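You operate a simulated robot arm through the tools that you are given. There is no shell and no other tool. Be economical: measure what you need, move in short steps, check, and stop when the job is done.

You are at the controls of a simulated robot arm. One attempt, no reset.

Task
Move the pressed shell on to the funnel's seat, then press the next tin's dough even.
Fine: the red-tab tin moves on, the green-tab tin seats in the press; fingers clear of the press seat, brown paddle lever up at the end, funnel shut.

Only the result counts: the job must be done as asked and must still hold three seconds after the hand-in. Knocking over, shifting, dropping, spilling or breaking anything else fails it.

Robot
A 6-joint arm with a two-finger parallel gripper, fixed in place. Base frame: the origin is at the foot of the arm, x ahead of it, y to its left, z up. Lengths are in mm, angles in degrees, forces in N, time in s.
With the tool pointing down near the work surface it reaches from about 100 to 320 mm from the base axis. Its first joint turns from -66.0 to 66.0 degrees. Payload 2.45 kg.
The TCP is the grasp point between the finger pads, 24 mm short of the fingertips. In the tool frame z runs along the fingers and y along their closing line. Largest opening 68 mm; finger width 17, thickness 10; the body of the gripper, 40 by 70 mm, starts 41 mm behind the TCP.
Orientation is that of the tool frame in the base frame, as a unit quaternion [x, y, z, w]. With the fingers straight down and closing along the base's y, the tool's x points along the base's -x, its y along +y and its z along -z.

Tools
- The arm moves only by the tool send_rows. Its argument "motion" is a list of rows, each a list of 3 entries, a list of its own where there are three numbers: the finger opening in mm, from 0 to 68, then the shift along the base's x, y, z in mm, then the turn, a rotation vector about the base's x, y, z in degrees. In form: [[gripper, [x, y, z], [ax, ay, az]], ...]. A call has 1 to 8 rows; each row shifts and turns the commanded pose from where the row before left it. A row lasts 0.2 s, in which the tool goes at most 50 mm and 8.6 degrees; a call with a longer step from one row to the next is refused whole, and so is a gripper value outside its range. A pose out of reach is approached as far as the arm can. The call stops where the force on the tool passes 90 N (or 10 N more than at its start, if that is more) or the arm is blocked; 0.2 s more then pass. Each finger travels about 108 mm/s and halts on what it meets, pressing with about 37 N; the grip force reading is that of the motor and also rises with nothing between the fingers. The clock runs only during rows and for 0.2 s after the last one: add rows that do not move to give the fingers time. It gives the time, the measured TCP pose, the force on the tool (base axes), the opening and the grip force at its end, in the units of the frame above (readings bear some noise), with the torque about the TCP (base axes, N m) and any sound that the robot's microphone picked up.
- Cameras (640 x 400 px; columns grow to the right, rows downward): "scene" is fixed at [172.5, 415.4, 1473.8]; the picture's right is [-0.72, -0.69, 0.00], its down [-0.32, 0.34, -0.88] and it looks along [0.61, -0.64, -0.47] (base axes); focal length 325 px, centre (320, 200). "wrist" rides on the gripper at [84, 11, -75] in the tool frame; the picture's right is [-0.13, 0.99, 0.00], its down [-0.60, -0.08, -0.79] and it looks along [-0.79, -0.10, 0.61] (tool axes); focal length 251 px, centre (320, 200). There is no depth. A picture from a camera that has moved, and an enlarged one, comes with that camera's place and axes in the base frame and with its lens.
- snapshot(camera): a new picture of that camera. No time passes.
- zoom(camera, box): a new picture of the part [left, top, right, bottom] of that camera's present view, enlarged. No time passes.
- finish_job(): hands the job in; it is judged then, once.

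Work in short steps. Places have to be worked out from the pictures, the camera data and where the tool is seen: move nearer, look again, correct. Check each grasp and each placing, and mend what went wrong. You have 120 turns and 64 pictures in all, those below and enlarged ones among them. Open the gripper and draw the arm clear of the work before you hand the job in, unless the task says otherwise; then end with one line.

The tools are called by a JSON object that holds its "op" and its "data". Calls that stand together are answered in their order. send_rows: Moves the arm, as the interface text tells. Its arguments: {"type":"object","properties":{"motion":{"type":"array","items":{"type":"array"}}},"required":["motion"]} The other tools are called the same way: snapshot (camera) takes a picture; zoom (camera, box) takes an enlarged picture of a part of a camera's view; finish_job () hands the job in.

At the start:

```text
clock: 0.0
ee_pos: [486.8, 124.3, 1274.4]
tcp_rot: [0.0, 1.0, 0.001, 0.0]
contact_force: [-0.6, 0.5, 0.4]
torque: [0.0, 0.0, 0.03]
width: 68.1
grasp_force: 0.0
```

scene: 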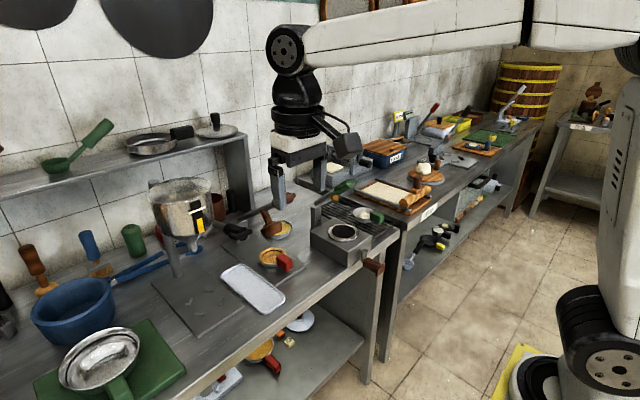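
wrist: 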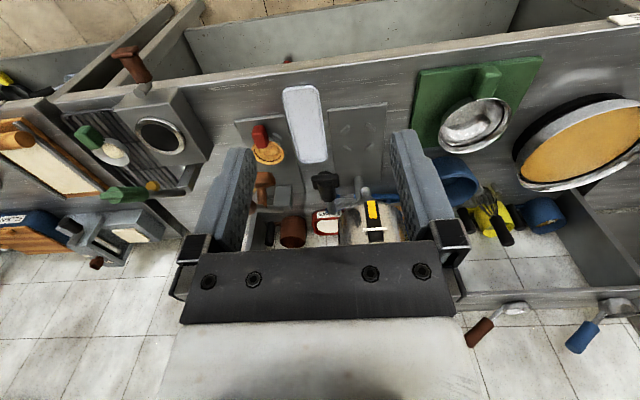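

I'll first enlarge the relevant region to identify the tins, press, funnel and lever.

{"op": "zoom", "data": {"camera": "scene", "box": [140, 160, 300, 260]}}

{"op": "zoom", "data": {"camera": "scene", "box": [220, 170, 400, 300]}}

{"op": "zoom", "data": {"camera": "wrist", "box": [220, 70, 420, 250]}}

```text
4.00 times, centred on (220, 210) of scene
camera zoom: at [172.5, 415.4, 1473.8], right [-0.72, -0.69, 0.0], down [-0.32, 0.34, -0.88], along [0.61, -0.64, -0.47], focal length 1301 px, centre (720, 160)
```

zoom: 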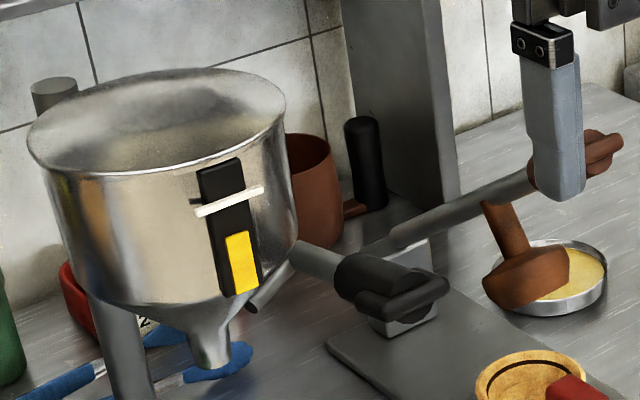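

```text
3.08 times, centred on (310, 235) of scene
camera zoom: at [172.5, 415.4, 1473.8], right [-0.72, -0.69, 0.0], down [-0.32, 0.34, -0.88], along [0.61, -0.64, -0.47], focal length 1001 px, centre (351, 92)
```

zoom: 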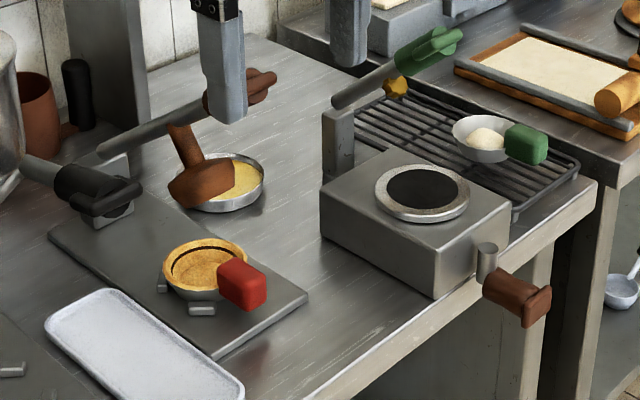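

```text
2.22 times, centred on (320, 160) of wrist
camera zoom: at [403.7, 134.2, 1349.5], right [0.13, 0.99, 0.0], down [0.6, -0.08, 0.79], along [0.79, -0.1, -0.61], focal length 559 px, centre (320, 289)
```

zoom: 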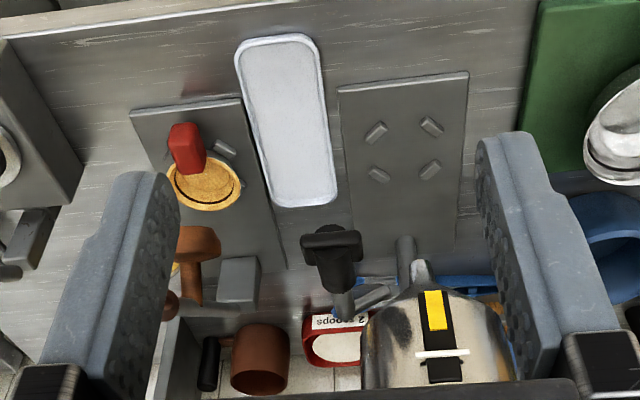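

Stereo between both views puts the red tab near (750,-45,886) and the green tab near (684,-396,915). I'll enlarge further to understand the mechanisms.

{"op": "zoom", "data": {"camera": "scene", "box": [220, 185, 310, 255]}}

{"op": "zoom", "data": {"camera": "scene", "box": [300, 170, 420, 290]}}

{"op": "zoom", "data": {"camera": "wrist", "box": [40, 40, 240, 240]}}

```text
5.71 times, centred on (265, 220) of scene
camera zoom: at [172.5, 415.4, 1473.8], right [-0.72, -0.69, 0.0], down [-0.32, 0.34, -0.88], along [0.61, -0.64, -0.47], focal length 1859 px, centre (634, 86)
```

zoom: 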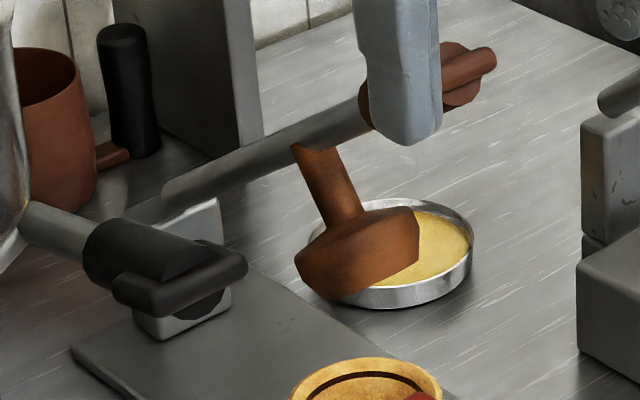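

```text
3.33 times, centred on (360, 230) of scene
camera zoom: at [172.5, 415.4, 1473.8], right [-0.72, -0.69, 0.0], down [-0.32, 0.34, -0.88], along [0.61, -0.64, -0.47], focal length 1084 px, centre (187, 100)
```

zoom: 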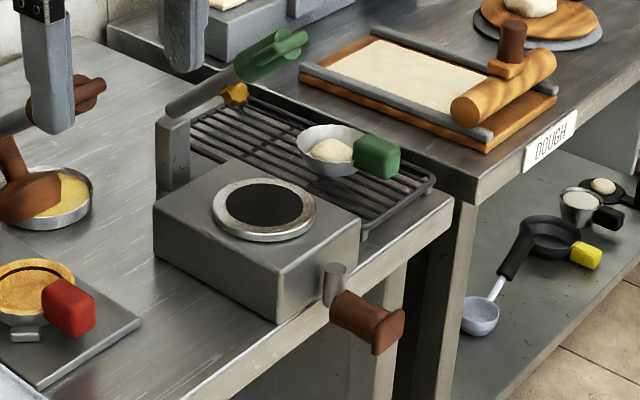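

```text
2.00 times, centred on (140, 140) of wrist
camera zoom: at [403.7, 134.2, 1349.5], right [0.13, 0.99, 0.0], down [0.6, -0.08, 0.79], along [0.79, -0.1, -0.61], focal length 503 px, centre (680, 320)
```

zoom: 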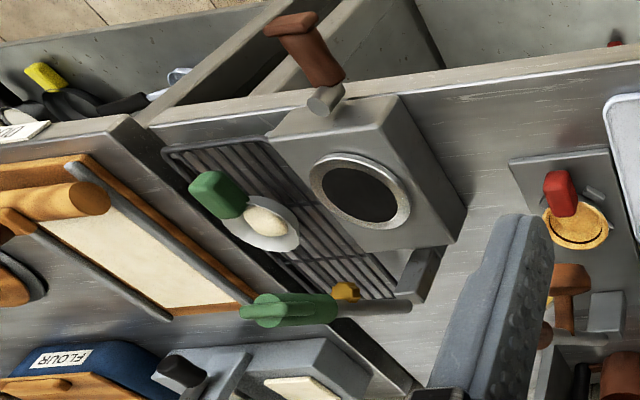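

The brown-stamp lever hangs over the red tin (stamp ~ (775,-29,990)), pivoting at a rear post. I'll need to grasp tabs with a tilted tool from the robot side. First I move to a viewing pose in front of the press, tilting 35°.

{"op": "send_rows", "data": {"motion": [[68, [0, -20, -20], [0, -4.375, 0]], [68, [0, -20, -20], [0, -4.375, 0]], [68, [0, -20, -20], [0, -4.375, 0]], [68, [0, -20, -20], [0, -4.375, 0]], [68, [0, -20, -20], [0, -4.375, 0]], [68, [0, -20, -20], [0, -4.375, 0]], [68, [0, -20, -20], [0, -4.375, 0]], [68, [0, -20, -20], [0, -4.375, 0]]]}}

{"op": "snapshot", "data": {"camera": "wrist"}}

{"op": "snapshot", "data": {"camera": "scene"}}

```text
clock: 1.8
ee_pos: [484.7, -35.5, 1112.7]
tcp_rot: [0.001, 0.953, 0.0, 0.302]
contact_force: [0.4, 0.1, 0.3]
torque: [-0.01, 0.03, 0.02]
width: 68.1
grasp_force: 0.0
```

```text
55 pictures are left
camera wrist: at [374.1, -26.5, 1126.3], right [0.11, 0.99, 0.07], down [0.04, -0.08, 1.0], along [0.99, -0.1, -0.05], focal length 251 px, centre (320, 200)
```

wrist: 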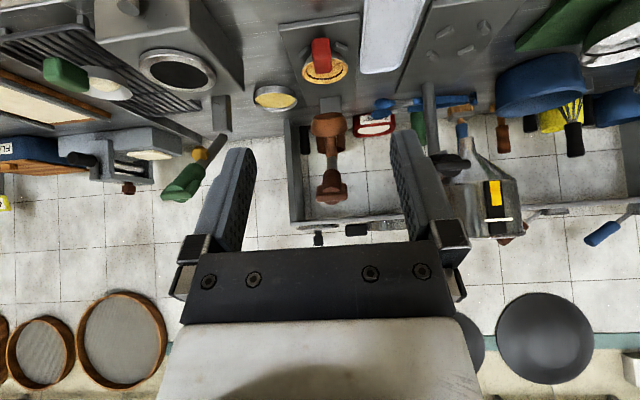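

```text
54 pictures are left
```

scene: 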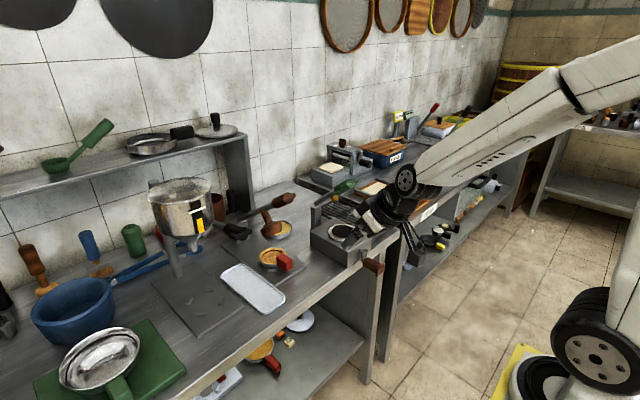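

Good view; enlarging the press area in both.

{"op": "zoom", "data": {"camera": "wrist", "box": [240, 20, 420, 220]}}

{"op": "zoom", "data": {"camera": "wrist", "box": [380, 0, 560, 240]}}

{"op": "zoom", "data": {"camera": "scene", "box": [200, 170, 320, 290]}}

```text
2.00 times, centred on (330, 120) of wrist
camera zoom: at [374.1, -26.5, 1126.3], right [0.11, 0.99, 0.07], down [0.04, -0.08, 1.0], along [0.99, -0.1, -0.05], focal length 503 px, centre (300, 360)
```

zoom: 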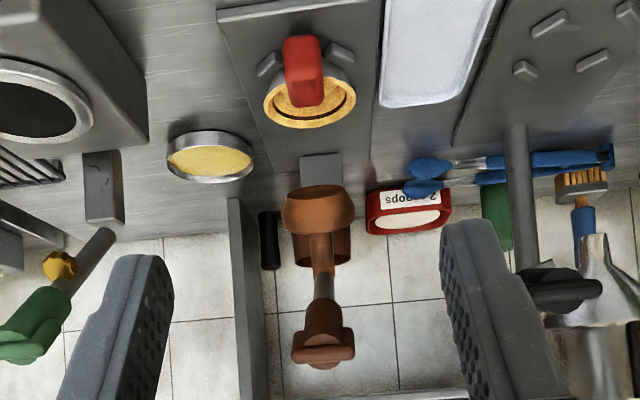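

```text
1.67 times, centred on (470, 120) of wrist
camera zoom: at [374.1, -26.5, 1126.3], right [0.11, 0.99, 0.07], down [0.04, -0.08, 1.0], along [0.99, -0.1, -0.05], focal length 419 px, centre (70, 333)
```

zoom: 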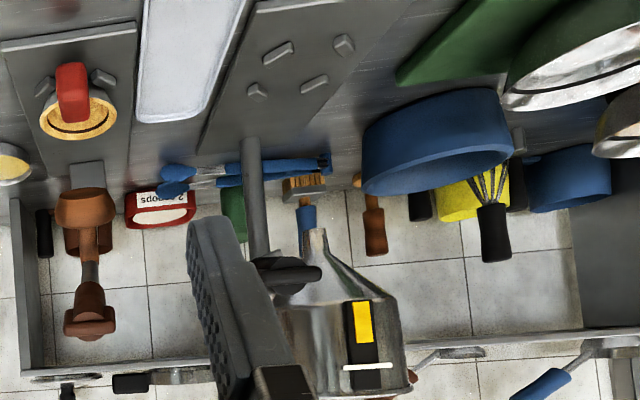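

```text
3.33 times, centred on (260, 230) of scene
camera zoom: at [172.5, 415.4, 1473.8], right [-0.72, -0.69, 0.0], down [-0.32, 0.34, -0.88], along [0.61, -0.64, -0.47], focal length 1084 px, centre (520, 100)
```

zoom: 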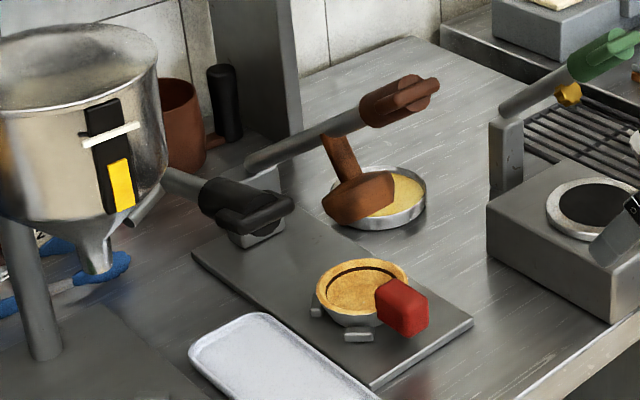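

Refined: paddle (725,-46,1096), stamp ~(795,-44,978), press seat centre ≈(787,-44), funnel seat centre ≈(787,170), red tab spans x≈727–770, z≈873–900, 28 wide. I move to a pre-grasp 60 mm back along the tool axis.

{"op": "send_rows", "data": {"motion": [[54, [31.3, -1.4, -24], [0, 0, 0]], [54, [31.3, -1.4, -24], [0, 0, 0]], [54, [31.3, -1.4, -24], [0, 0, 0]], [54, [31.3, -1.4, -24], [0, 0, 0]], [54, [31.3, -1.4, -24], [0, 0, 0]], [54, [31.3, -1.4, -24], [0, 0, 0]], [54, [31.3, -1.1, -24], [0, 0, 0]], [54, [0, 0, 0], [0, 0, 0]]]}}

{"op": "zoom", "data": {"camera": "wrist", "box": [180, 0, 500, 200]}}

{"op": "zoom", "data": {"camera": "scene", "box": [200, 150, 360, 290]}}

```text
clock: 3.6
ee_pos: [705.3, -43.4, 945.8]
tcp_rot: [0.0, 0.954, 0.0, 0.3]
contact_force: [0.0, -0.3, 0.2]
torque: [0.03, -0.02, 0.02]
width: 54.0
grasp_force: 0.1
```

```text
2.00 times, centred on (340, 100) of wrist
camera zoom: at [594.0, -33.2, 959.4], right [0.11, 0.99, 0.07], down [0.04, -0.08, 1.0], along [0.99, -0.1, -0.05], focal length 503 px, centre (280, 400)
```

zoom: 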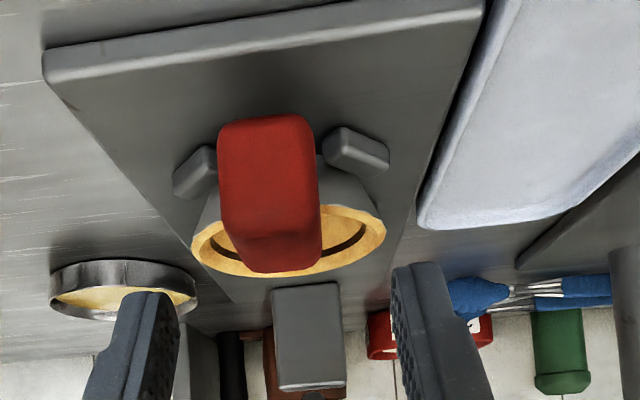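

```text
2.86 times, centred on (280, 220) of scene
camera zoom: at [172.5, 415.4, 1473.8], right [-0.72, -0.69, 0.0], down [-0.32, 0.34, -0.88], along [0.61, -0.64, -0.47], focal length 930 px, centre (434, 143)
```

zoom: 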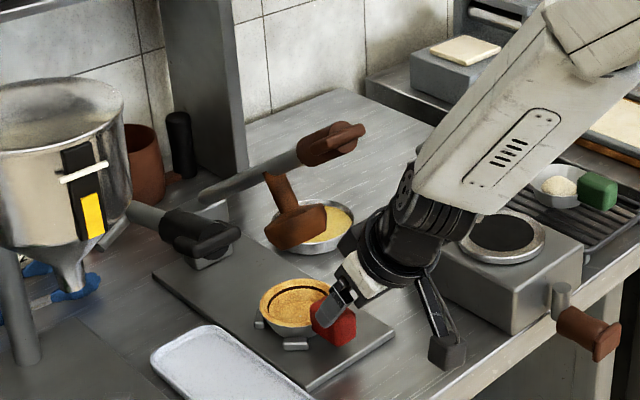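

Tab centre y≈-47, still as modelled. Advance along the tool axis to the grasp pose.

{"op": "send_rows", "data": {"motion": [[54, [11, -1, -16.5], [0, 0, 0]], [54, [11, -1, -16.5], [0, 0, 0]], [54, [11, -1, -16.5], [0, 0, 0]], [54, [0, 0, 0], [0, 0, 0]]]}}

{"op": "zoom", "data": {"camera": "wrist", "box": [180, 0, 500, 200]}}

{"op": "zoom", "data": {"camera": "scene", "box": [240, 200, 330, 290]}}

```text
clock: 4.6
ee_pos: [737.8, -48.7, 893.4]
tcp_rot: [0.0, 0.954, -0.001, 0.301]
contact_force: [0.6, 0.3, 0.3]
torque: [-0.01, -0.03, 0.0]
width: 54.0
grasp_force: 0.1
```

```text
2.00 times, centred on (340, 100) of wrist
camera zoom: at [625.7, -38.5, 907.8], right [0.11, 0.99, 0.07], down [0.04, -0.08, 1.0], along [0.99, -0.1, -0.05], focal length 503 px, centre (280, 400)
```

zoom: 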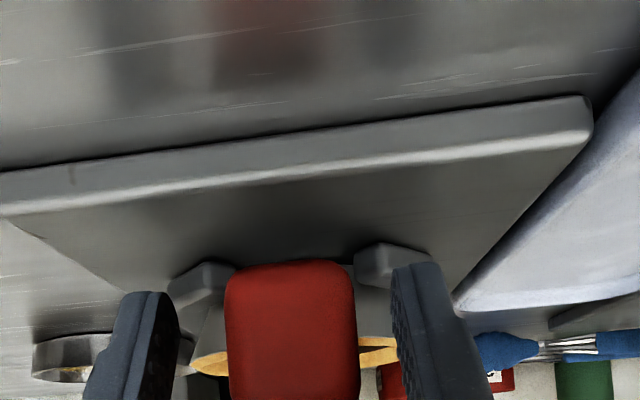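

```text
4.44 times, centred on (285, 245) of scene
camera zoom: at [172.5, 415.4, 1473.8], right [-0.72, -0.69, 0.0], down [-0.32, 0.34, -0.88], along [0.61, -0.64, -0.47], focal length 1446 px, centre (476, 0)
```

zoom: 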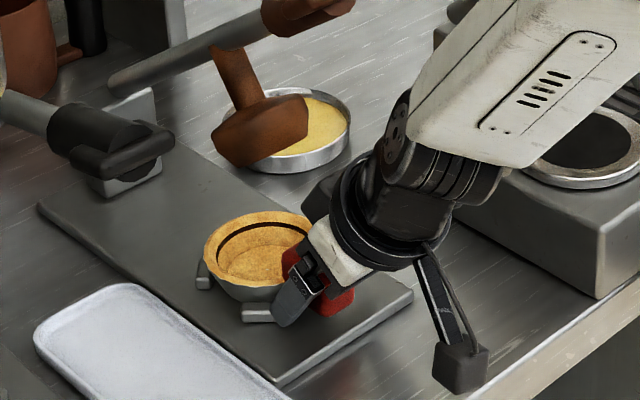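

Tab is centred between the fingers with clearance all around; closing.

{"op": "send_rows", "data": {"motion": [[20, [0, 0, 0], [0, 0, 0]], [20, [0, 0, 0], [0, 0, 0]], [20, [0, 0, 0], [0, 0, 0]]]}}

```text
clock: 5.4
ee_pos: [738.0, -46.7, 894.7]
tcp_rot: [0.0, 0.954, 0.0, 0.301]
contact_force: [2.2, 9.3, 0.5]
torque: [0.15, -0.14, 0.58]
width: 27.8
grasp_force: 36.6
```

Gripped at 27.8 mm. Lift straight up slowly 32 mm.

{"op": "send_rows", "data": {"motion": [[20, [0, 0.7, 4], [0, 0, 0]], [20, [0, 0, 8], [0, 0, 0]], [20, [0, 0, 10], [0, 0, 0]], [20, [0, 0, 10], [0, 0, 0]], [20, [0, 0, 0], [0, 0, 0]]]}}

{"op": "zoom", "data": {"camera": "scene", "box": [200, 170, 320, 290]}}

{"op": "zoom", "data": {"camera": "wrist", "box": [180, 0, 500, 200]}}

```text
clock: 6.6
ee_pos: [737.9, -47.9, 927.3]
tcp_rot: [0.0, 0.954, 0.0, 0.301]
contact_force: [0.4, 0.2, -1.7]
torque: [0.0, 0.07, 0.0]
width: 27.9
grasp_force: 36.7
```

```text
3.33 times, centred on (260, 230) of scene
camera zoom: at [172.5, 415.4, 1473.8], right [-0.72, -0.69, 0.0], down [-0.32, 0.34, -0.88], along [0.61, -0.64, -0.47], focal length 1084 px, centre (520, 100)
```

zoom: 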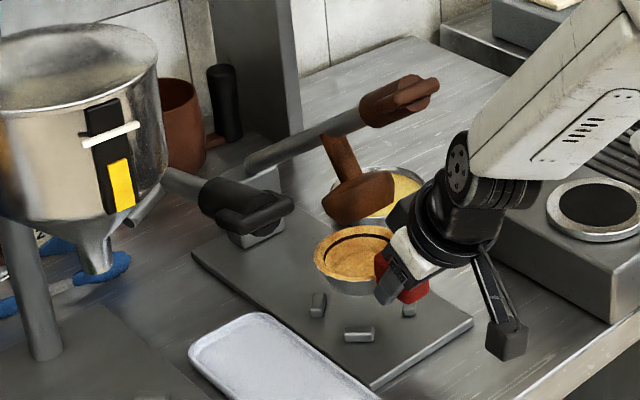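

```text
2.00 times, centred on (340, 100) of wrist
camera zoom: at [626.6, -37.8, 941.2], right [0.11, 0.99, 0.07], down [0.04, -0.08, 1.0], along [0.99, -0.1, -0.05], focal length 503 px, centre (280, 400)
```

zoom: 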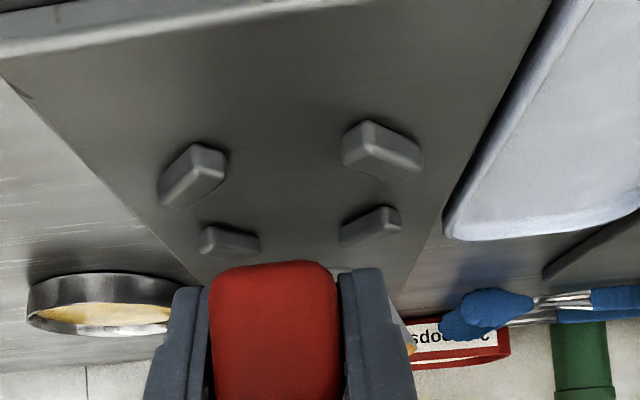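

Tin is lifted cleanly. I back off 40 mm in x, then traverse +214 mm in y to the funnel plate at this height.

{"op": "send_rows", "data": {"motion": [[20, [-25, 0, 3], [0, 0, 0]], [20, [-15, 25, 3], [0, 0, 0]], [20, [0, 32, 0], [0, 0, 0]], [20, [0, 36, 0], [0, 0, 0]], [20, [0, 36, 0], [0, 0, 0]], [20, [0, 36, 0], [0, 0, 0]], [20, [0, 29, 0], [0, 0, 0]], [20, [0, 20, 0], [0, 0, 0]]]}}

{"op": "zoom", "data": {"camera": "wrist", "box": [180, 0, 500, 200]}}

{"op": "zoom", "data": {"camera": "scene", "box": [140, 150, 320, 310]}}

```text
clock: 8.4
ee_pos: [698.6, 139.4, 934.4]
tcp_rot: [0.0, 0.953, 0.0, 0.302]
contact_force: [0.3, 0.9, -1.4]
torque: [-0.01, 0.09, -0.02]
width: 27.7
grasp_force: 37.3
out of reach, approached as far as the arm can: row 3, 4
```

```text
2.00 times, centred on (340, 100) of wrist
camera zoom: at [587.5, 149.5, 948.2], right [0.11, 0.99, 0.07], down [0.04, -0.08, 1.0], along [0.99, -0.1, -0.05], focal length 503 px, centre (280, 400)
```

zoom: 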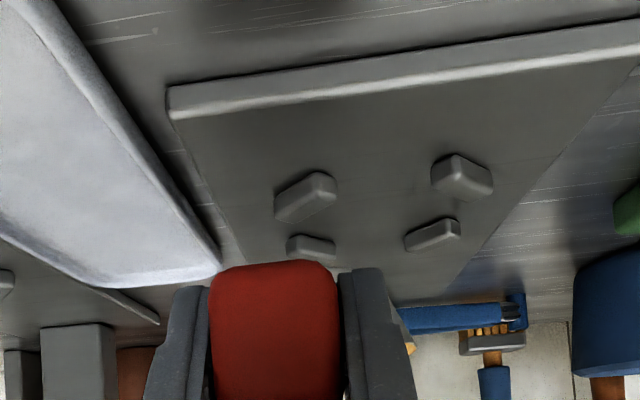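

```text
2.50 times, centred on (230, 230) of scene
camera zoom: at [172.5, 415.4, 1473.8], right [-0.72, -0.69, 0.0], down [-0.32, 0.34, -0.88], along [0.61, -0.64, -0.47], focal length 813 px, centre (545, 125)
```

zoom: 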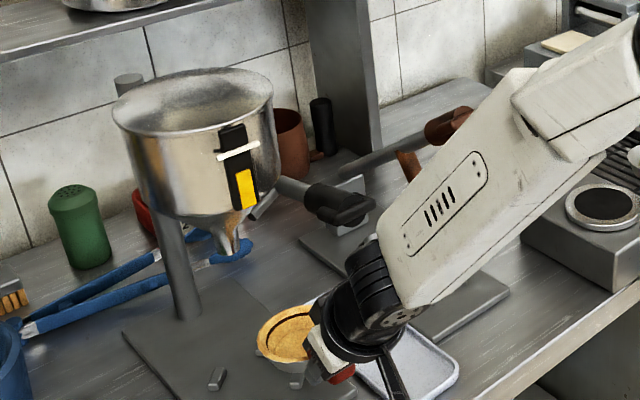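

Nubs here place the funnel seat centre ~218 mm in y from the press seat. Next: +31 y, then +36 x, then compare the view with the reference one.

{"op": "send_rows", "data": {"motion": [[20, [0, 16, 0], [0, 0, 0]], [20, [0, 15, 0], [0, 0, 0]], [20, [12, 0, 0], [0, 0, 0]], [20, [12, 0, -2], [0, 0, 0]], [20, [13, 0, -4], [0, 0, 0]], [20, [0, 0, 0], [0, 0, 0]]]}}

{"op": "zoom", "data": {"camera": "wrist", "box": [180, 0, 500, 200]}}

{"op": "zoom", "data": {"camera": "scene", "box": [140, 150, 320, 310]}}

```text
clock: 9.8
ee_pos: [733.2, 172.1, 928.6]
tcp_rot: [0.0, 0.954, 0.0, 0.3]
contact_force: [0.1, -0.9, -1.3]
torque: [0.03, 0.09, -0.01]
width: 27.8
grasp_force: 36.7
```

```text
2.00 times, centred on (340, 100) of wrist
camera zoom: at [623.1, 182.3, 942.2], right [0.11, 0.99, 0.07], down [0.04, -0.08, 1.0], along [0.99, -0.1, -0.05], focal length 503 px, centre (280, 400)
```

zoom: 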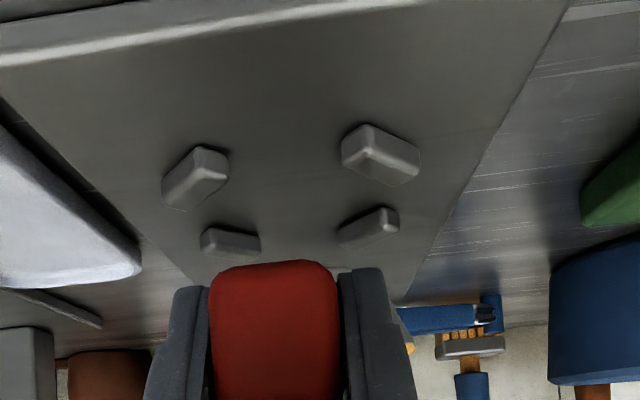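

```text
2.50 times, centred on (230, 230) of scene
camera zoom: at [172.5, 415.4, 1473.8], right [-0.72, -0.69, 0.0], down [-0.32, 0.34, -0.88], along [0.61, -0.64, -0.47], focal length 813 px, centre (545, 125)
```

zoom: 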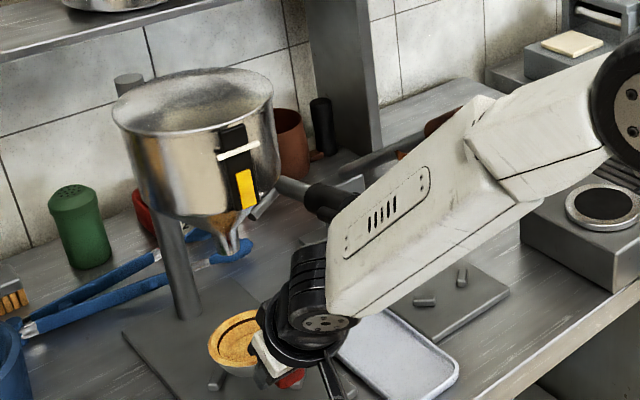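

The nub pattern matches the reference view to ~1–2 px. Lowering to the seat, slow at the end.

{"op": "send_rows", "data": {"motion": [[20, [0.5, 0, -8], [0, 0, 0]], [20, [0, 0, -8], [0, 0, 0]], [20, [0, 0, -7], [0, 0, 0]], [20, [0, 0, -4], [0, 0, 0]], [20, [0, 0, -2], [0, 0, 0]], [20, [0, 0, 0], [0, 0, 0]]]}}

```text
clock: 11.2
ee_pos: [737.4, 173.0, 899.6]
tcp_rot: [-0.001, 0.953, 0.0, 0.303]
contact_force: [3.3, 3.3, 3.5]
torque: [0.04, -0.21, 0.15]
width: 27.5
grasp_force: 36.9
```

Slight contact (~3 N) at about 3 mm above the seat; checking visually.

{"op": "zoom", "data": {"camera": "wrist", "box": [180, 0, 500, 200]}}

{"op": "zoom", "data": {"camera": "scene", "box": [180, 220, 280, 320]}}

```text
2.00 times, centred on (340, 100) of wrist
camera zoom: at [625.1, 181.9, 912.1], right [0.1, 0.99, 0.08], down [0.04, -0.08, 1.0], along [0.99, -0.1, -0.04], focal length 503 px, centre (280, 400)
```

zoom: 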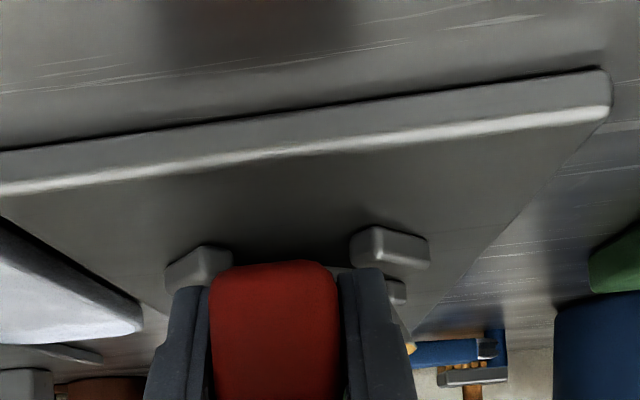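

```text
4.00 times, centred on (230, 270) of scene
camera zoom: at [172.5, 415.5, 1473.8], right [-0.72, -0.69, 0.0], down [-0.32, 0.34, -0.88], along [0.61, -0.64, -0.47], focal length 1301 px, centre (680, -80)
```

zoom: 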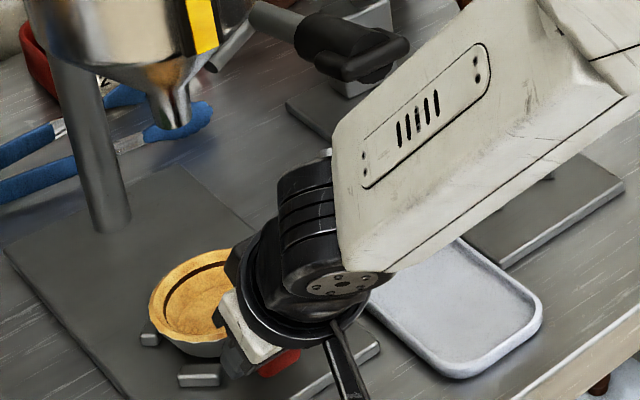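

The tin sits ~3 mm too far to -y (springback at the grasp) and a bit to -x, consistent with the +x/+y force. Raise 4, shift, lower again.

{"op": "send_rows", "data": {"motion": [[20, [0, 0, 4], [0, 0, 0]], [20, [1, 2.5, 0], [0, 0, 0]], [20, [0, 0, 0], [0, 0, 0]], [20, [0, 0, -2], [0, 0, 0]], [20, [0, 0, -2], [0, 0, 0]], [20, [0, 0, -1.5], [0, 0, 0]], [20, [0, 0, 0], [0, 0, 0]]]}}

```text
clock: 12.8
ee_pos: [735.5, 174.4, 897.4]
tcp_rot: [0.0, 0.954, 0.0, 0.299]
contact_force: [1.0, -0.3, -1.1]
torque: [-0.01, 0.07, 0.01]
width: 27.7
grasp_force: 36.7
```

No contact now; keep lowering in small steps.

{"op": "send_rows", "data": {"motion": [[20, [0, 0, -1], [0, 0, 0]], [20, [0, 0, -1], [0, 0, 0]], [20, [0, 0, 0], [0, 0, 0]]]}}

{"op": "zoom", "data": {"camera": "wrist", "box": [180, 0, 500, 200]}}

```text
clock: 13.6
ee_pos: [737.0, 174.5, 896.2]
tcp_rot: [0.001, 0.954, 0.0, 0.301]
contact_force: [3.6, -3.0, 2.4]
torque: [-0.03, -0.17, -0.14]
width: 27.9
grasp_force: 37.3
```

```text
2.00 times, centred on (340, 100) of wrist
camera zoom: at [624.9, 184.8, 908.7], right [0.11, 0.99, 0.08], down [0.04, -0.08, 1.0], along [0.99, -0.1, -0.05], focal length 503 px, centre (280, 400)
```

zoom: 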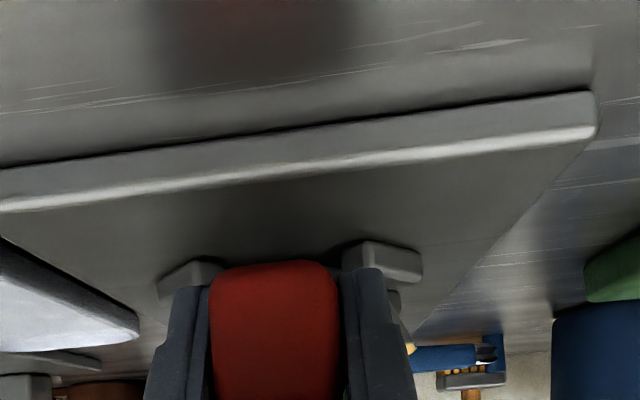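

Nearly the reference view; forces suggest +x 1.2. Nudge and lower the last ~2 mm.

{"op": "send_rows", "data": {"motion": [[20, [1.2, -0.7, 0], [0, 0, 0]], [20, [0, 0, -1], [0, 0, 0]], [20, [0, 0, -1], [0, 0, 0]], [20, [0, 0, 0], [0, 0, 0]]]}}

```text
clock: 14.6
ee_pos: [737.3, 174.5, 893.9]
tcp_rot: [0.0, 0.954, 0.0, 0.3]
contact_force: [-2.0, 2.0, 9.1]
torque: [-0.05, -0.46, 0.11]
width: 27.6
grasp_force: 36.1
```

z 893.9 with 9 N upward and little lateral force: seated. Release to 50 mm and inspect.

{"op": "send_rows", "data": {"motion": [[36, [0, 0, 0], [0, 0, 0]], [50, [0, 0, 0], [0, 0, 0]], [50, [0, 0, 0], [0, 0, 0]], [50, [-6, 0, 8], [0, 0, 0]], [50, [-12, 0, 17], [0, 0, 0]], [50, [-16, 0, 22], [0, 0, 0]], [50, [0, 0, 0], [0, 0, 0]]]}}

{"op": "zoom", "data": {"camera": "wrist", "box": [180, 0, 500, 200]}}

{"op": "zoom", "data": {"camera": "scene", "box": [180, 220, 280, 320]}}

```text
clock: 16.2
ee_pos: [702.3, 174.7, 940.6]
tcp_rot: [0.0, 0.954, 0.001, 0.301]
contact_force: [0.5, 0.2, 0.0]
torque: [-0.02, 0.03, 0.0]
width: 49.9
grasp_force: 0.0
```

```text
2.00 times, centred on (340, 100) of wrist
camera zoom: at [591.6, 183.7, 954.3], right [0.11, 0.99, 0.07], down [0.04, -0.08, 1.0], along [0.99, -0.1, -0.05], focal length 503 px, centre (280, 400)
```

zoom: 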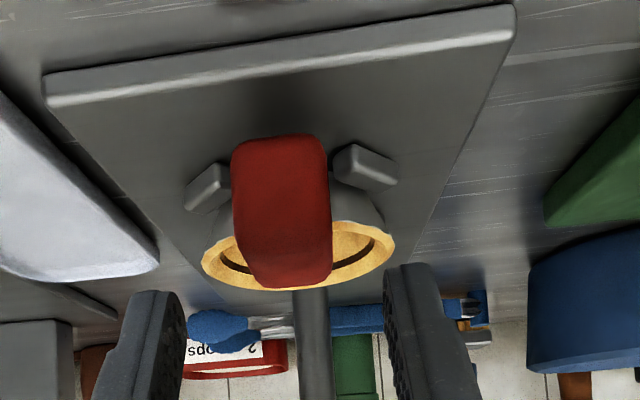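

```text
4.00 times, centred on (230, 270) of scene
camera zoom: at [172.4, 415.4, 1473.8], right [-0.72, -0.69, 0.0], down [-0.32, 0.34, -0.88], along [0.61, -0.64, -0.47], focal length 1301 px, centre (680, -80)
```

zoom: 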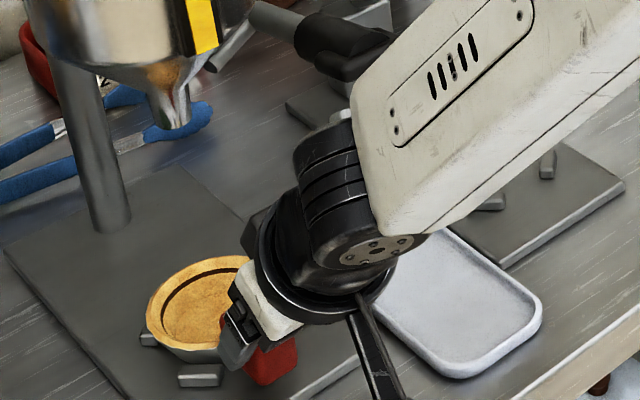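

The tin sits between the nubs just as it did originally. Now retreat and traverse towards the green-tab tin for a look.

{"op": "send_rows", "data": {"motion": [[60, [-36, 0, 24], [0, 0, 0]], [60, [-38, 0, 24], [0, 0, 0]], [60, [-38, 0, 24], [0, 0, 0]], [60, [-38, 0, 24], [0, 0, 0]], [60, [-5, -46, 12], [0, 0, 0]], [60, [-5, -46, 12], [0, 0, 0]], [60, [-5, -46, 10], [0, 0, 0]], [60, [-5, -46, 0], [0, 0, 0]]]}}

{"op": "send_rows", "data": {"motion": [[60, [0, -46, 0], [0, 0, 0]], [60, [0, -46, 0], [0, 0, 0]], [60, [0, -46, 0], [0, 0, 0]], [60, [0, -46, 0], [0, 0, 0]], [60, [0, -46, 0], [0, 0, 0]], [60, [0, -46, 0], [0, 0, 0]], [60, [0, -46, 0], [0, 0, 0]], [60, [0, 0, 0], [0, 0, 0]]]}}

{"op": "snapshot", "data": {"camera": "wrist"}}

{"op": "snapshot", "data": {"camera": "scene"}}

```text
clock: 18.0
ee_pos: [535.2, -6.4, 1069.7]
tcp_rot: [0.02, 0.954, -0.002, 0.3]
contact_force: [0.0, 0.8, -0.2]
torque: [-0.02, 0.03, -0.02]
width: 60.2
grasp_force: 0.0
out of reach, approached as far as the arm can: row 8
```

```text
clock: 19.8
ee_pos: [534.5, -329.1, 1070.1]
tcp_rot: [0.0, 0.954, 0.0, 0.3]
contact_force: [-0.2, -0.7, 0.1]
torque: [0.0, 0.0, -0.02]
width: 59.8
grasp_force: 0.1
```

```text
35 pictures are left
camera wrist: at [423.8, -319.3, 1084.3], right [0.11, 0.99, 0.07], down [0.04, -0.08, 1.0], along [0.99, -0.1, -0.05], focal length 251 px, centre (320, 200)
```

wrist: 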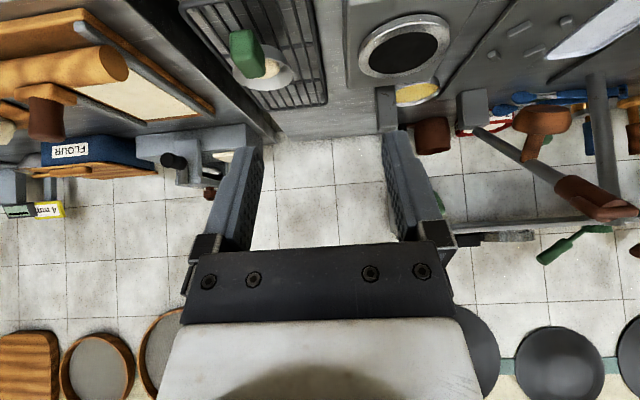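

```text
34 pictures are left
```

scene: 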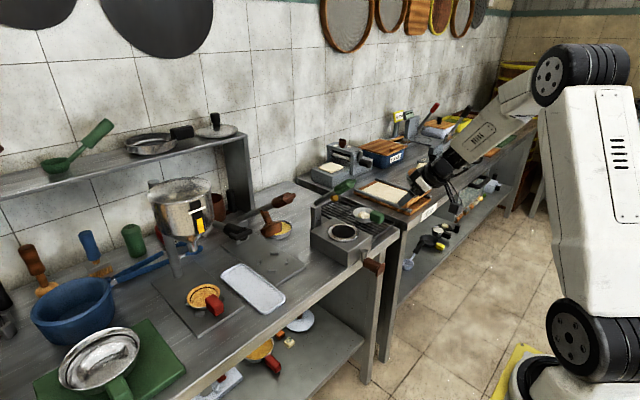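

Zooming onto the green tin (wrist) and verifying the red tin (scene).

{"op": "zoom", "data": {"camera": "wrist", "box": [190, 0, 350, 100]}}

{"op": "zoom", "data": {"camera": "scene", "box": [160, 250, 260, 350]}}

{"op": "zoom", "data": {"camera": "scene", "box": [300, 170, 420, 260]}}

```text
4.00 times, centred on (270, 50) of wrist
camera zoom: at [423.8, -319.3, 1084.3], right [0.11, 0.99, 0.07], down [0.04, -0.08, 1.0], along [0.99, -0.1, -0.05], focal length 1006 px, centre (520, 800)
```

zoom: 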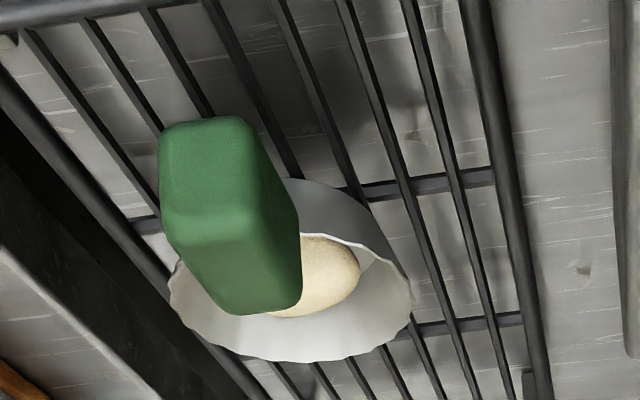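

```text
4.00 times, centred on (210, 300) of scene
camera zoom: at [172.5, 415.3, 1473.8], right [-0.72, -0.69, 0.0], down [-0.32, 0.34, -0.88], along [0.61, -0.64, -0.47], focal length 1301 px, centre (760, -200)
```

zoom: 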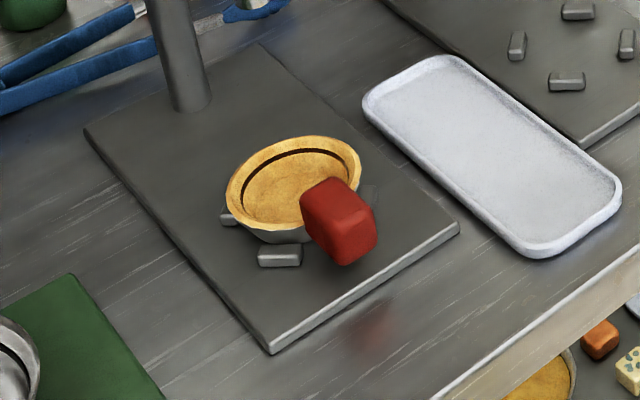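

```text
4.44 times, centred on (360, 215) of scene
camera zoom: at [172.5, 415.3, 1473.8], right [-0.72, -0.69, 0.0], down [-0.32, 0.34, -0.88], along [0.61, -0.64, -0.47], focal length 1446 px, centre (142, 133)
```

zoom: 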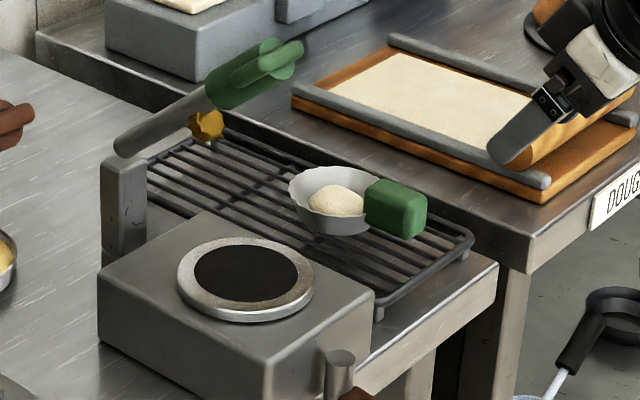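

Red tin is neatly seated. Green tab centre ≈(696,-418,895), axis along x. Moving to a pre-grasp.

{"op": "send_rows", "data": {"motion": [[56, [23.7, -18, -23.2], [0, 0, 0]], [56, [23.7, -18, -23.2], [0, 0, 0]], [56, [23.7, -18, -23.2], [0, 0, 0]], [56, [23.7, -18, -23.2], [0, 0, 0]], [56, [23.7, -18, -23.2], [0, 0, 0]], [56, [0, 0, 0], [0, 0, 0]]]}}

{"op": "zoom", "data": {"camera": "wrist", "box": [180, 0, 500, 200]}}

{"op": "zoom", "data": {"camera": "scene", "box": [300, 170, 420, 260]}}

```text
clock: 21.2
ee_pos: [650.6, -419.7, 952.6]
tcp_rot: [-0.001, 0.954, 0.001, 0.3]
contact_force: [0.3, -0.1, -0.7]
torque: [0.03, -0.02, 0.01]
width: 56.0
grasp_force: 0.1
```

```text
2.00 times, centred on (340, 100) of wrist
camera zoom: at [539.3, -409.6, 966.9], right [0.11, 0.99, 0.07], down [0.04, -0.08, 1.0], along [0.99, -0.1, -0.05], focal length 503 px, centre (280, 400)
```

zoom: 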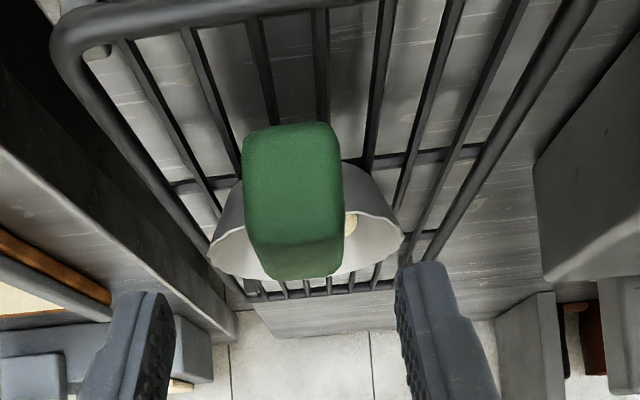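

```text
4.44 times, centred on (360, 215) of scene
camera zoom: at [172.5, 415.4, 1473.8], right [-0.72, -0.69, 0.0], down [-0.32, 0.34, -0.88], along [0.61, -0.64, -0.47], focal length 1446 px, centre (142, 133)
```

zoom: 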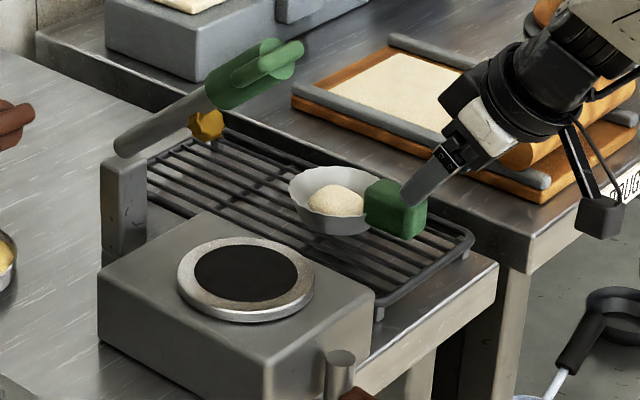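

View is nearly identical to the red pre-grasp, tab ~y −416.5. Advance to the grasp.

{"op": "send_rows", "data": {"motion": [[56, [11, 1, -16], [0, 0, 0]], [56, [11, 1, -16], [0, 0, 0]], [56, [11, 1, -15], [0, 0, 0]], [56, [0, 0, 0], [0, 0, 0]]]}}

{"op": "zoom", "data": {"camera": "wrist", "box": [180, 0, 500, 200]}}

```text
clock: 22.2
ee_pos: [684.3, -414.6, 908.8]
tcp_rot: [0.0, 0.954, 0.0, 0.301]
contact_force: [0.2, 0.3, -0.8]
torque: [0.02, 0.0, 0.02]
width: 56.4
grasp_force: 0.0
```

```text
2.00 times, centred on (340, 100) of wrist
camera zoom: at [573.2, -404.7, 921.5], right [0.11, 0.99, 0.07], down [0.04, -0.08, 1.0], along [0.99, -0.1, -0.05], focal length 503 px, centre (280, 400)
```

zoom: 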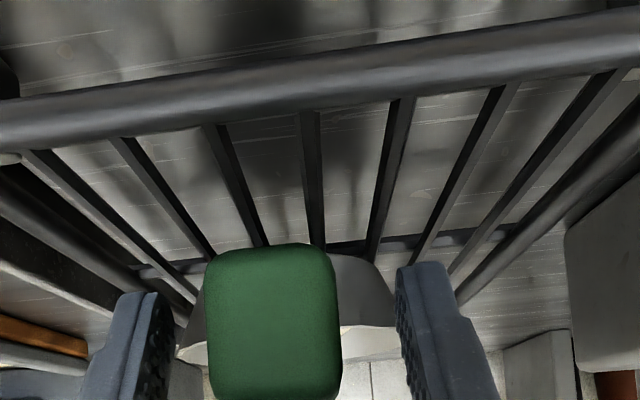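

Tab is centred at column 271 (ideal ~273). Lower 2 mm and close.

{"op": "send_rows", "data": {"motion": [[56, [0.5, 0, -2], [0, 0, 0]], [20, [0, 0, 0], [0, 0, 0]], [20, [0, 0, 0], [0, 0, 0]], [20, [0, 0, 0], [0, 0, 0]], [20, [0, 0, 0], [0, 0, 0]]]}}

```text
clock: 23.4
ee_pos: [684.5, -414.6, 906.0]
tcp_rot: [0.0, 0.954, -0.001, 0.3]
contact_force: [0.6, 0.0, -0.3]
torque: [-0.04, 0.02, -0.02]
width: 27.7
grasp_force: 37.4
```

Clean grip with no side force. Lift straight up 95 mm, then back off in x.

{"op": "send_rows", "data": {"motion": [[20, [0, 0, 5], [0, 0, 0]], [20, [0, 0, 10], [0, 0, 0]], [20, [0, 0, 15], [0, 0, 0]], [20, [0, 0, 20], [0, 0, 0]], [20, [-10, 0, 20], [0, 0, 0]], [20, [-20, 0, 20], [0, 0, 0]], [20, [-25, 0, 10], [0, 0, 0]], [20, [-25, 0, 0], [0, 0, 0]]]}}

{"op": "snapshot", "data": {"camera": "scene"}}

{"op": "snapshot", "data": {"camera": "wrist"}}

```text
clock: 25.2
ee_pos: [606.1, -414.3, 1006.1]
tcp_rot: [0.0, 0.954, 0.0, 0.3]
contact_force: [0.1, 0.5, -1.5]
torque: [0.0, 0.06, -0.01]
width: 27.8
grasp_force: 37.2
```

```text
27 pictures are left
```

scene: 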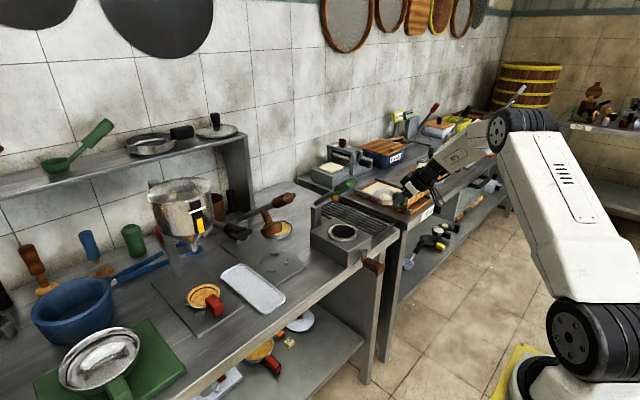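

```text
26 pictures are left
camera wrist: at [495.0, -404.4, 1019.4], right [0.11, 0.99, 0.07], down [0.04, -0.08, 1.0], along [0.99, -0.1, -0.05], focal length 251 px, centre (320, 200)
```

wrist: 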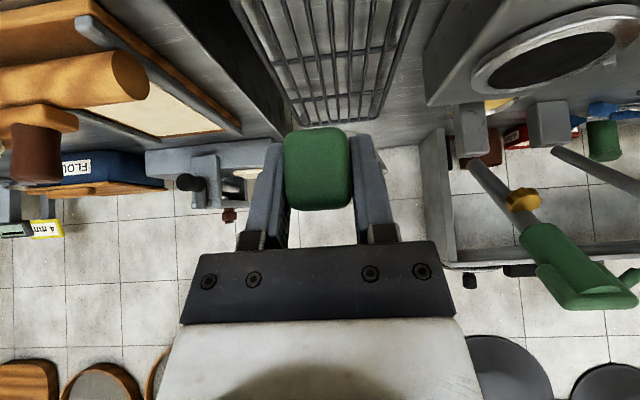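

Holding the tin level. Back off 40 mm more and traverse toward the press, staying clear of the green lever.

{"op": "send_rows", "data": {"motion": [[20, [-25, 5, 0], [0, 0, 0]], [20, [-15, 20, 0], [0, 0, 0]], [20, [0, 30, 0], [0, 0, 0]], [20, [0, 35, 0], [0, 0, 0]], [20, [0, 35, 0], [0, 0, 0]], [20, [0, 35, 0], [0, 0, 0]], [20, [0, 30, 0], [0, 0, 0]], [20, [0, 25, 0], [0, 0, 0]]]}}

{"op": "send_rows", "data": {"motion": [[20, [0, 20, 0], [0, 0, 0]], [20, [0, 25, 0], [0, 0, 0]], [20, [0, 25, 0], [0, 0, 0]], [20, [0, 25, 0], [0, 0, 0]], [20, [0, 25, 0], [0, 0, 0]], [20, [0, 20, 0], [0, 0, 0]], [20, [0, 11, 0], [0, 0, 0]], [20, [0, 0, 0], [0, 0, 0]]]}}

{"op": "snapshot", "data": {"camera": "wrist"}}

```text
clock: 27.0
ee_pos: [564.9, -198.7, 1003.4]
tcp_rot: [0.0, 0.954, -0.001, 0.299]
contact_force: [-0.3, 0.2, -1.8]
torque: [0.02, 0.08, 0.01]
width: 27.7
grasp_force: 36.3
```

```text
clock: 28.8
ee_pos: [565.7, -47.1, 1004.6]
tcp_rot: [0.0, 0.954, 0.0, 0.301]
contact_force: [-0.8, -0.4, -2.3]
torque: [0.02, 0.07, 0.03]
width: 27.4
grasp_force: 36.7
```

```text
25 pictures are left
camera wrist: at [455.4, -37.7, 1018.5], right [0.11, 0.99, 0.07], down [0.04, -0.08, 1.0], along [0.99, -0.1, -0.05], focal length 251 px, centre (320, 200)
```

wrist: 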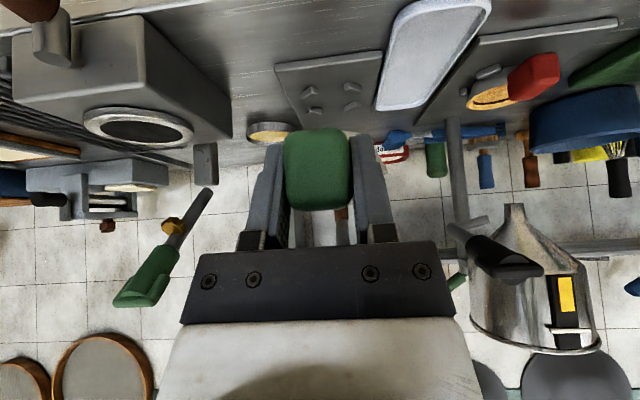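

Zoom to compare the grip with the red tin's grip.

{"op": "zoom", "data": {"camera": "wrist", "box": [180, 0, 500, 200]}}

{"op": "zoom", "data": {"camera": "scene", "box": [220, 170, 380, 290]}}

```text
2.00 times, centred on (340, 100) of wrist
camera zoom: at [455.4, -37.7, 1018.5], right [0.11, 0.99, 0.07], down [0.04, -0.08, 1.0], along [0.99, -0.1, -0.05], focal length 503 px, centre (280, 400)
```

zoom: 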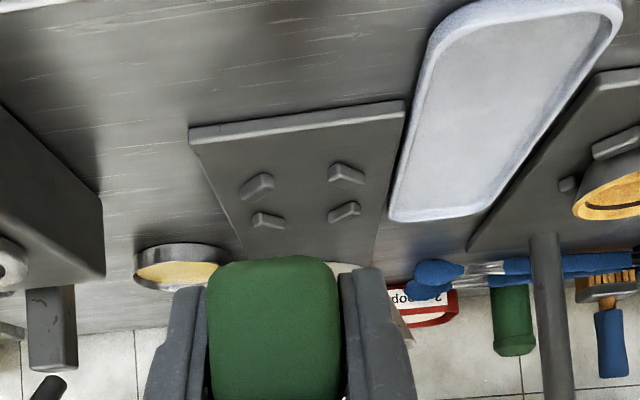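

```text
3.33 times, centred on (300, 230) of scene
camera zoom: at [172.5, 415.4, 1473.8], right [-0.72, -0.69, 0.0], down [-0.32, 0.34, -0.88], along [0.61, -0.64, -0.47], focal length 1084 px, centre (387, 100)
```

zoom: 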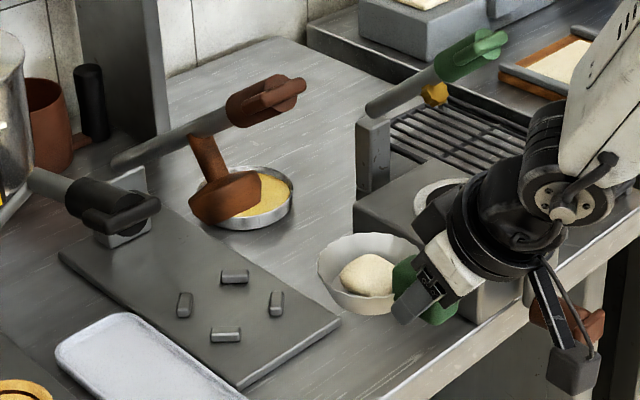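

Green grip is ~5 mm deeper than the red one, so seated TCP should be ≈(743,-44,894.5). Moving in low, under the stamp, stopping short for a check.

{"op": "send_rows", "data": {"motion": [[20, [30, 0.75, -21.5], [0, 0, 0]], [20, [32, 0.75, -21.5], [0, 0, 0]], [20, [32, 0.75, -21.5], [0, 0, 0]], [20, [30, 0.75, -20], [0, 0, 0]], [20, [20, 0, -1], [0, 0, 0]], [20, [20, 0, 0], [0, 0, 0]], [20, [13, 0, 0], [0, 0, 0]], [20, [0, 0, 0], [0, 0, 0]]]}}

{"op": "zoom", "data": {"camera": "wrist", "box": [180, 0, 500, 200]}}

{"op": "zoom", "data": {"camera": "scene", "box": [220, 190, 320, 290]}}

```text
clock: 30.6
ee_pos: [726.9, -42.4, 921.2]
tcp_rot: [0.001, 0.954, 0.0, 0.3]
contact_force: [0.0, -0.3, -1.9]
torque: [-0.01, 0.05, 0.01]
width: 27.6
grasp_force: 37.0
out of reach, approached as far as the arm can: row 5, 6
```

```text
2.00 times, centred on (340, 100) of wrist
camera zoom: at [615.8, -32.7, 933.4], right [0.11, 0.99, 0.07], down [0.04, -0.08, 1.0], along [0.99, -0.1, -0.05], focal length 503 px, centre (280, 400)
```

zoom: 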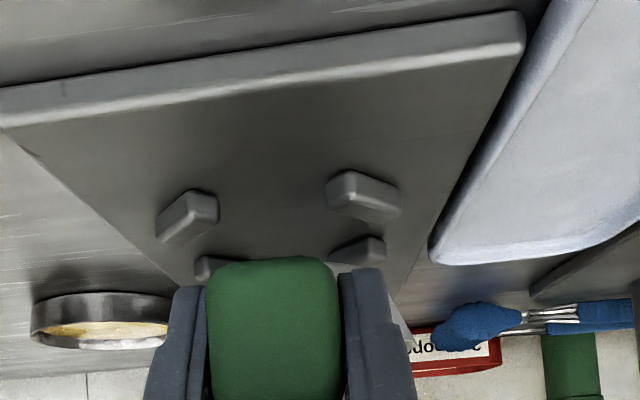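

```text
4.00 times, centred on (270, 240) of scene
camera zoom: at [172.5, 415.4, 1473.8], right [-0.72, -0.69, 0.0], down [-0.32, 0.34, -0.88], along [0.61, -0.64, -0.47], focal length 1301 px, centre (520, 40)
```

zoom: 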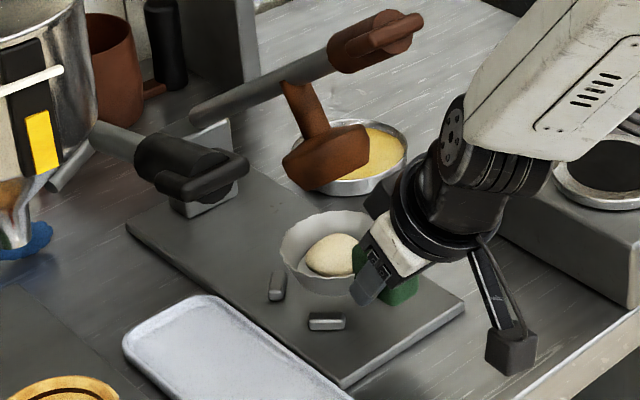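

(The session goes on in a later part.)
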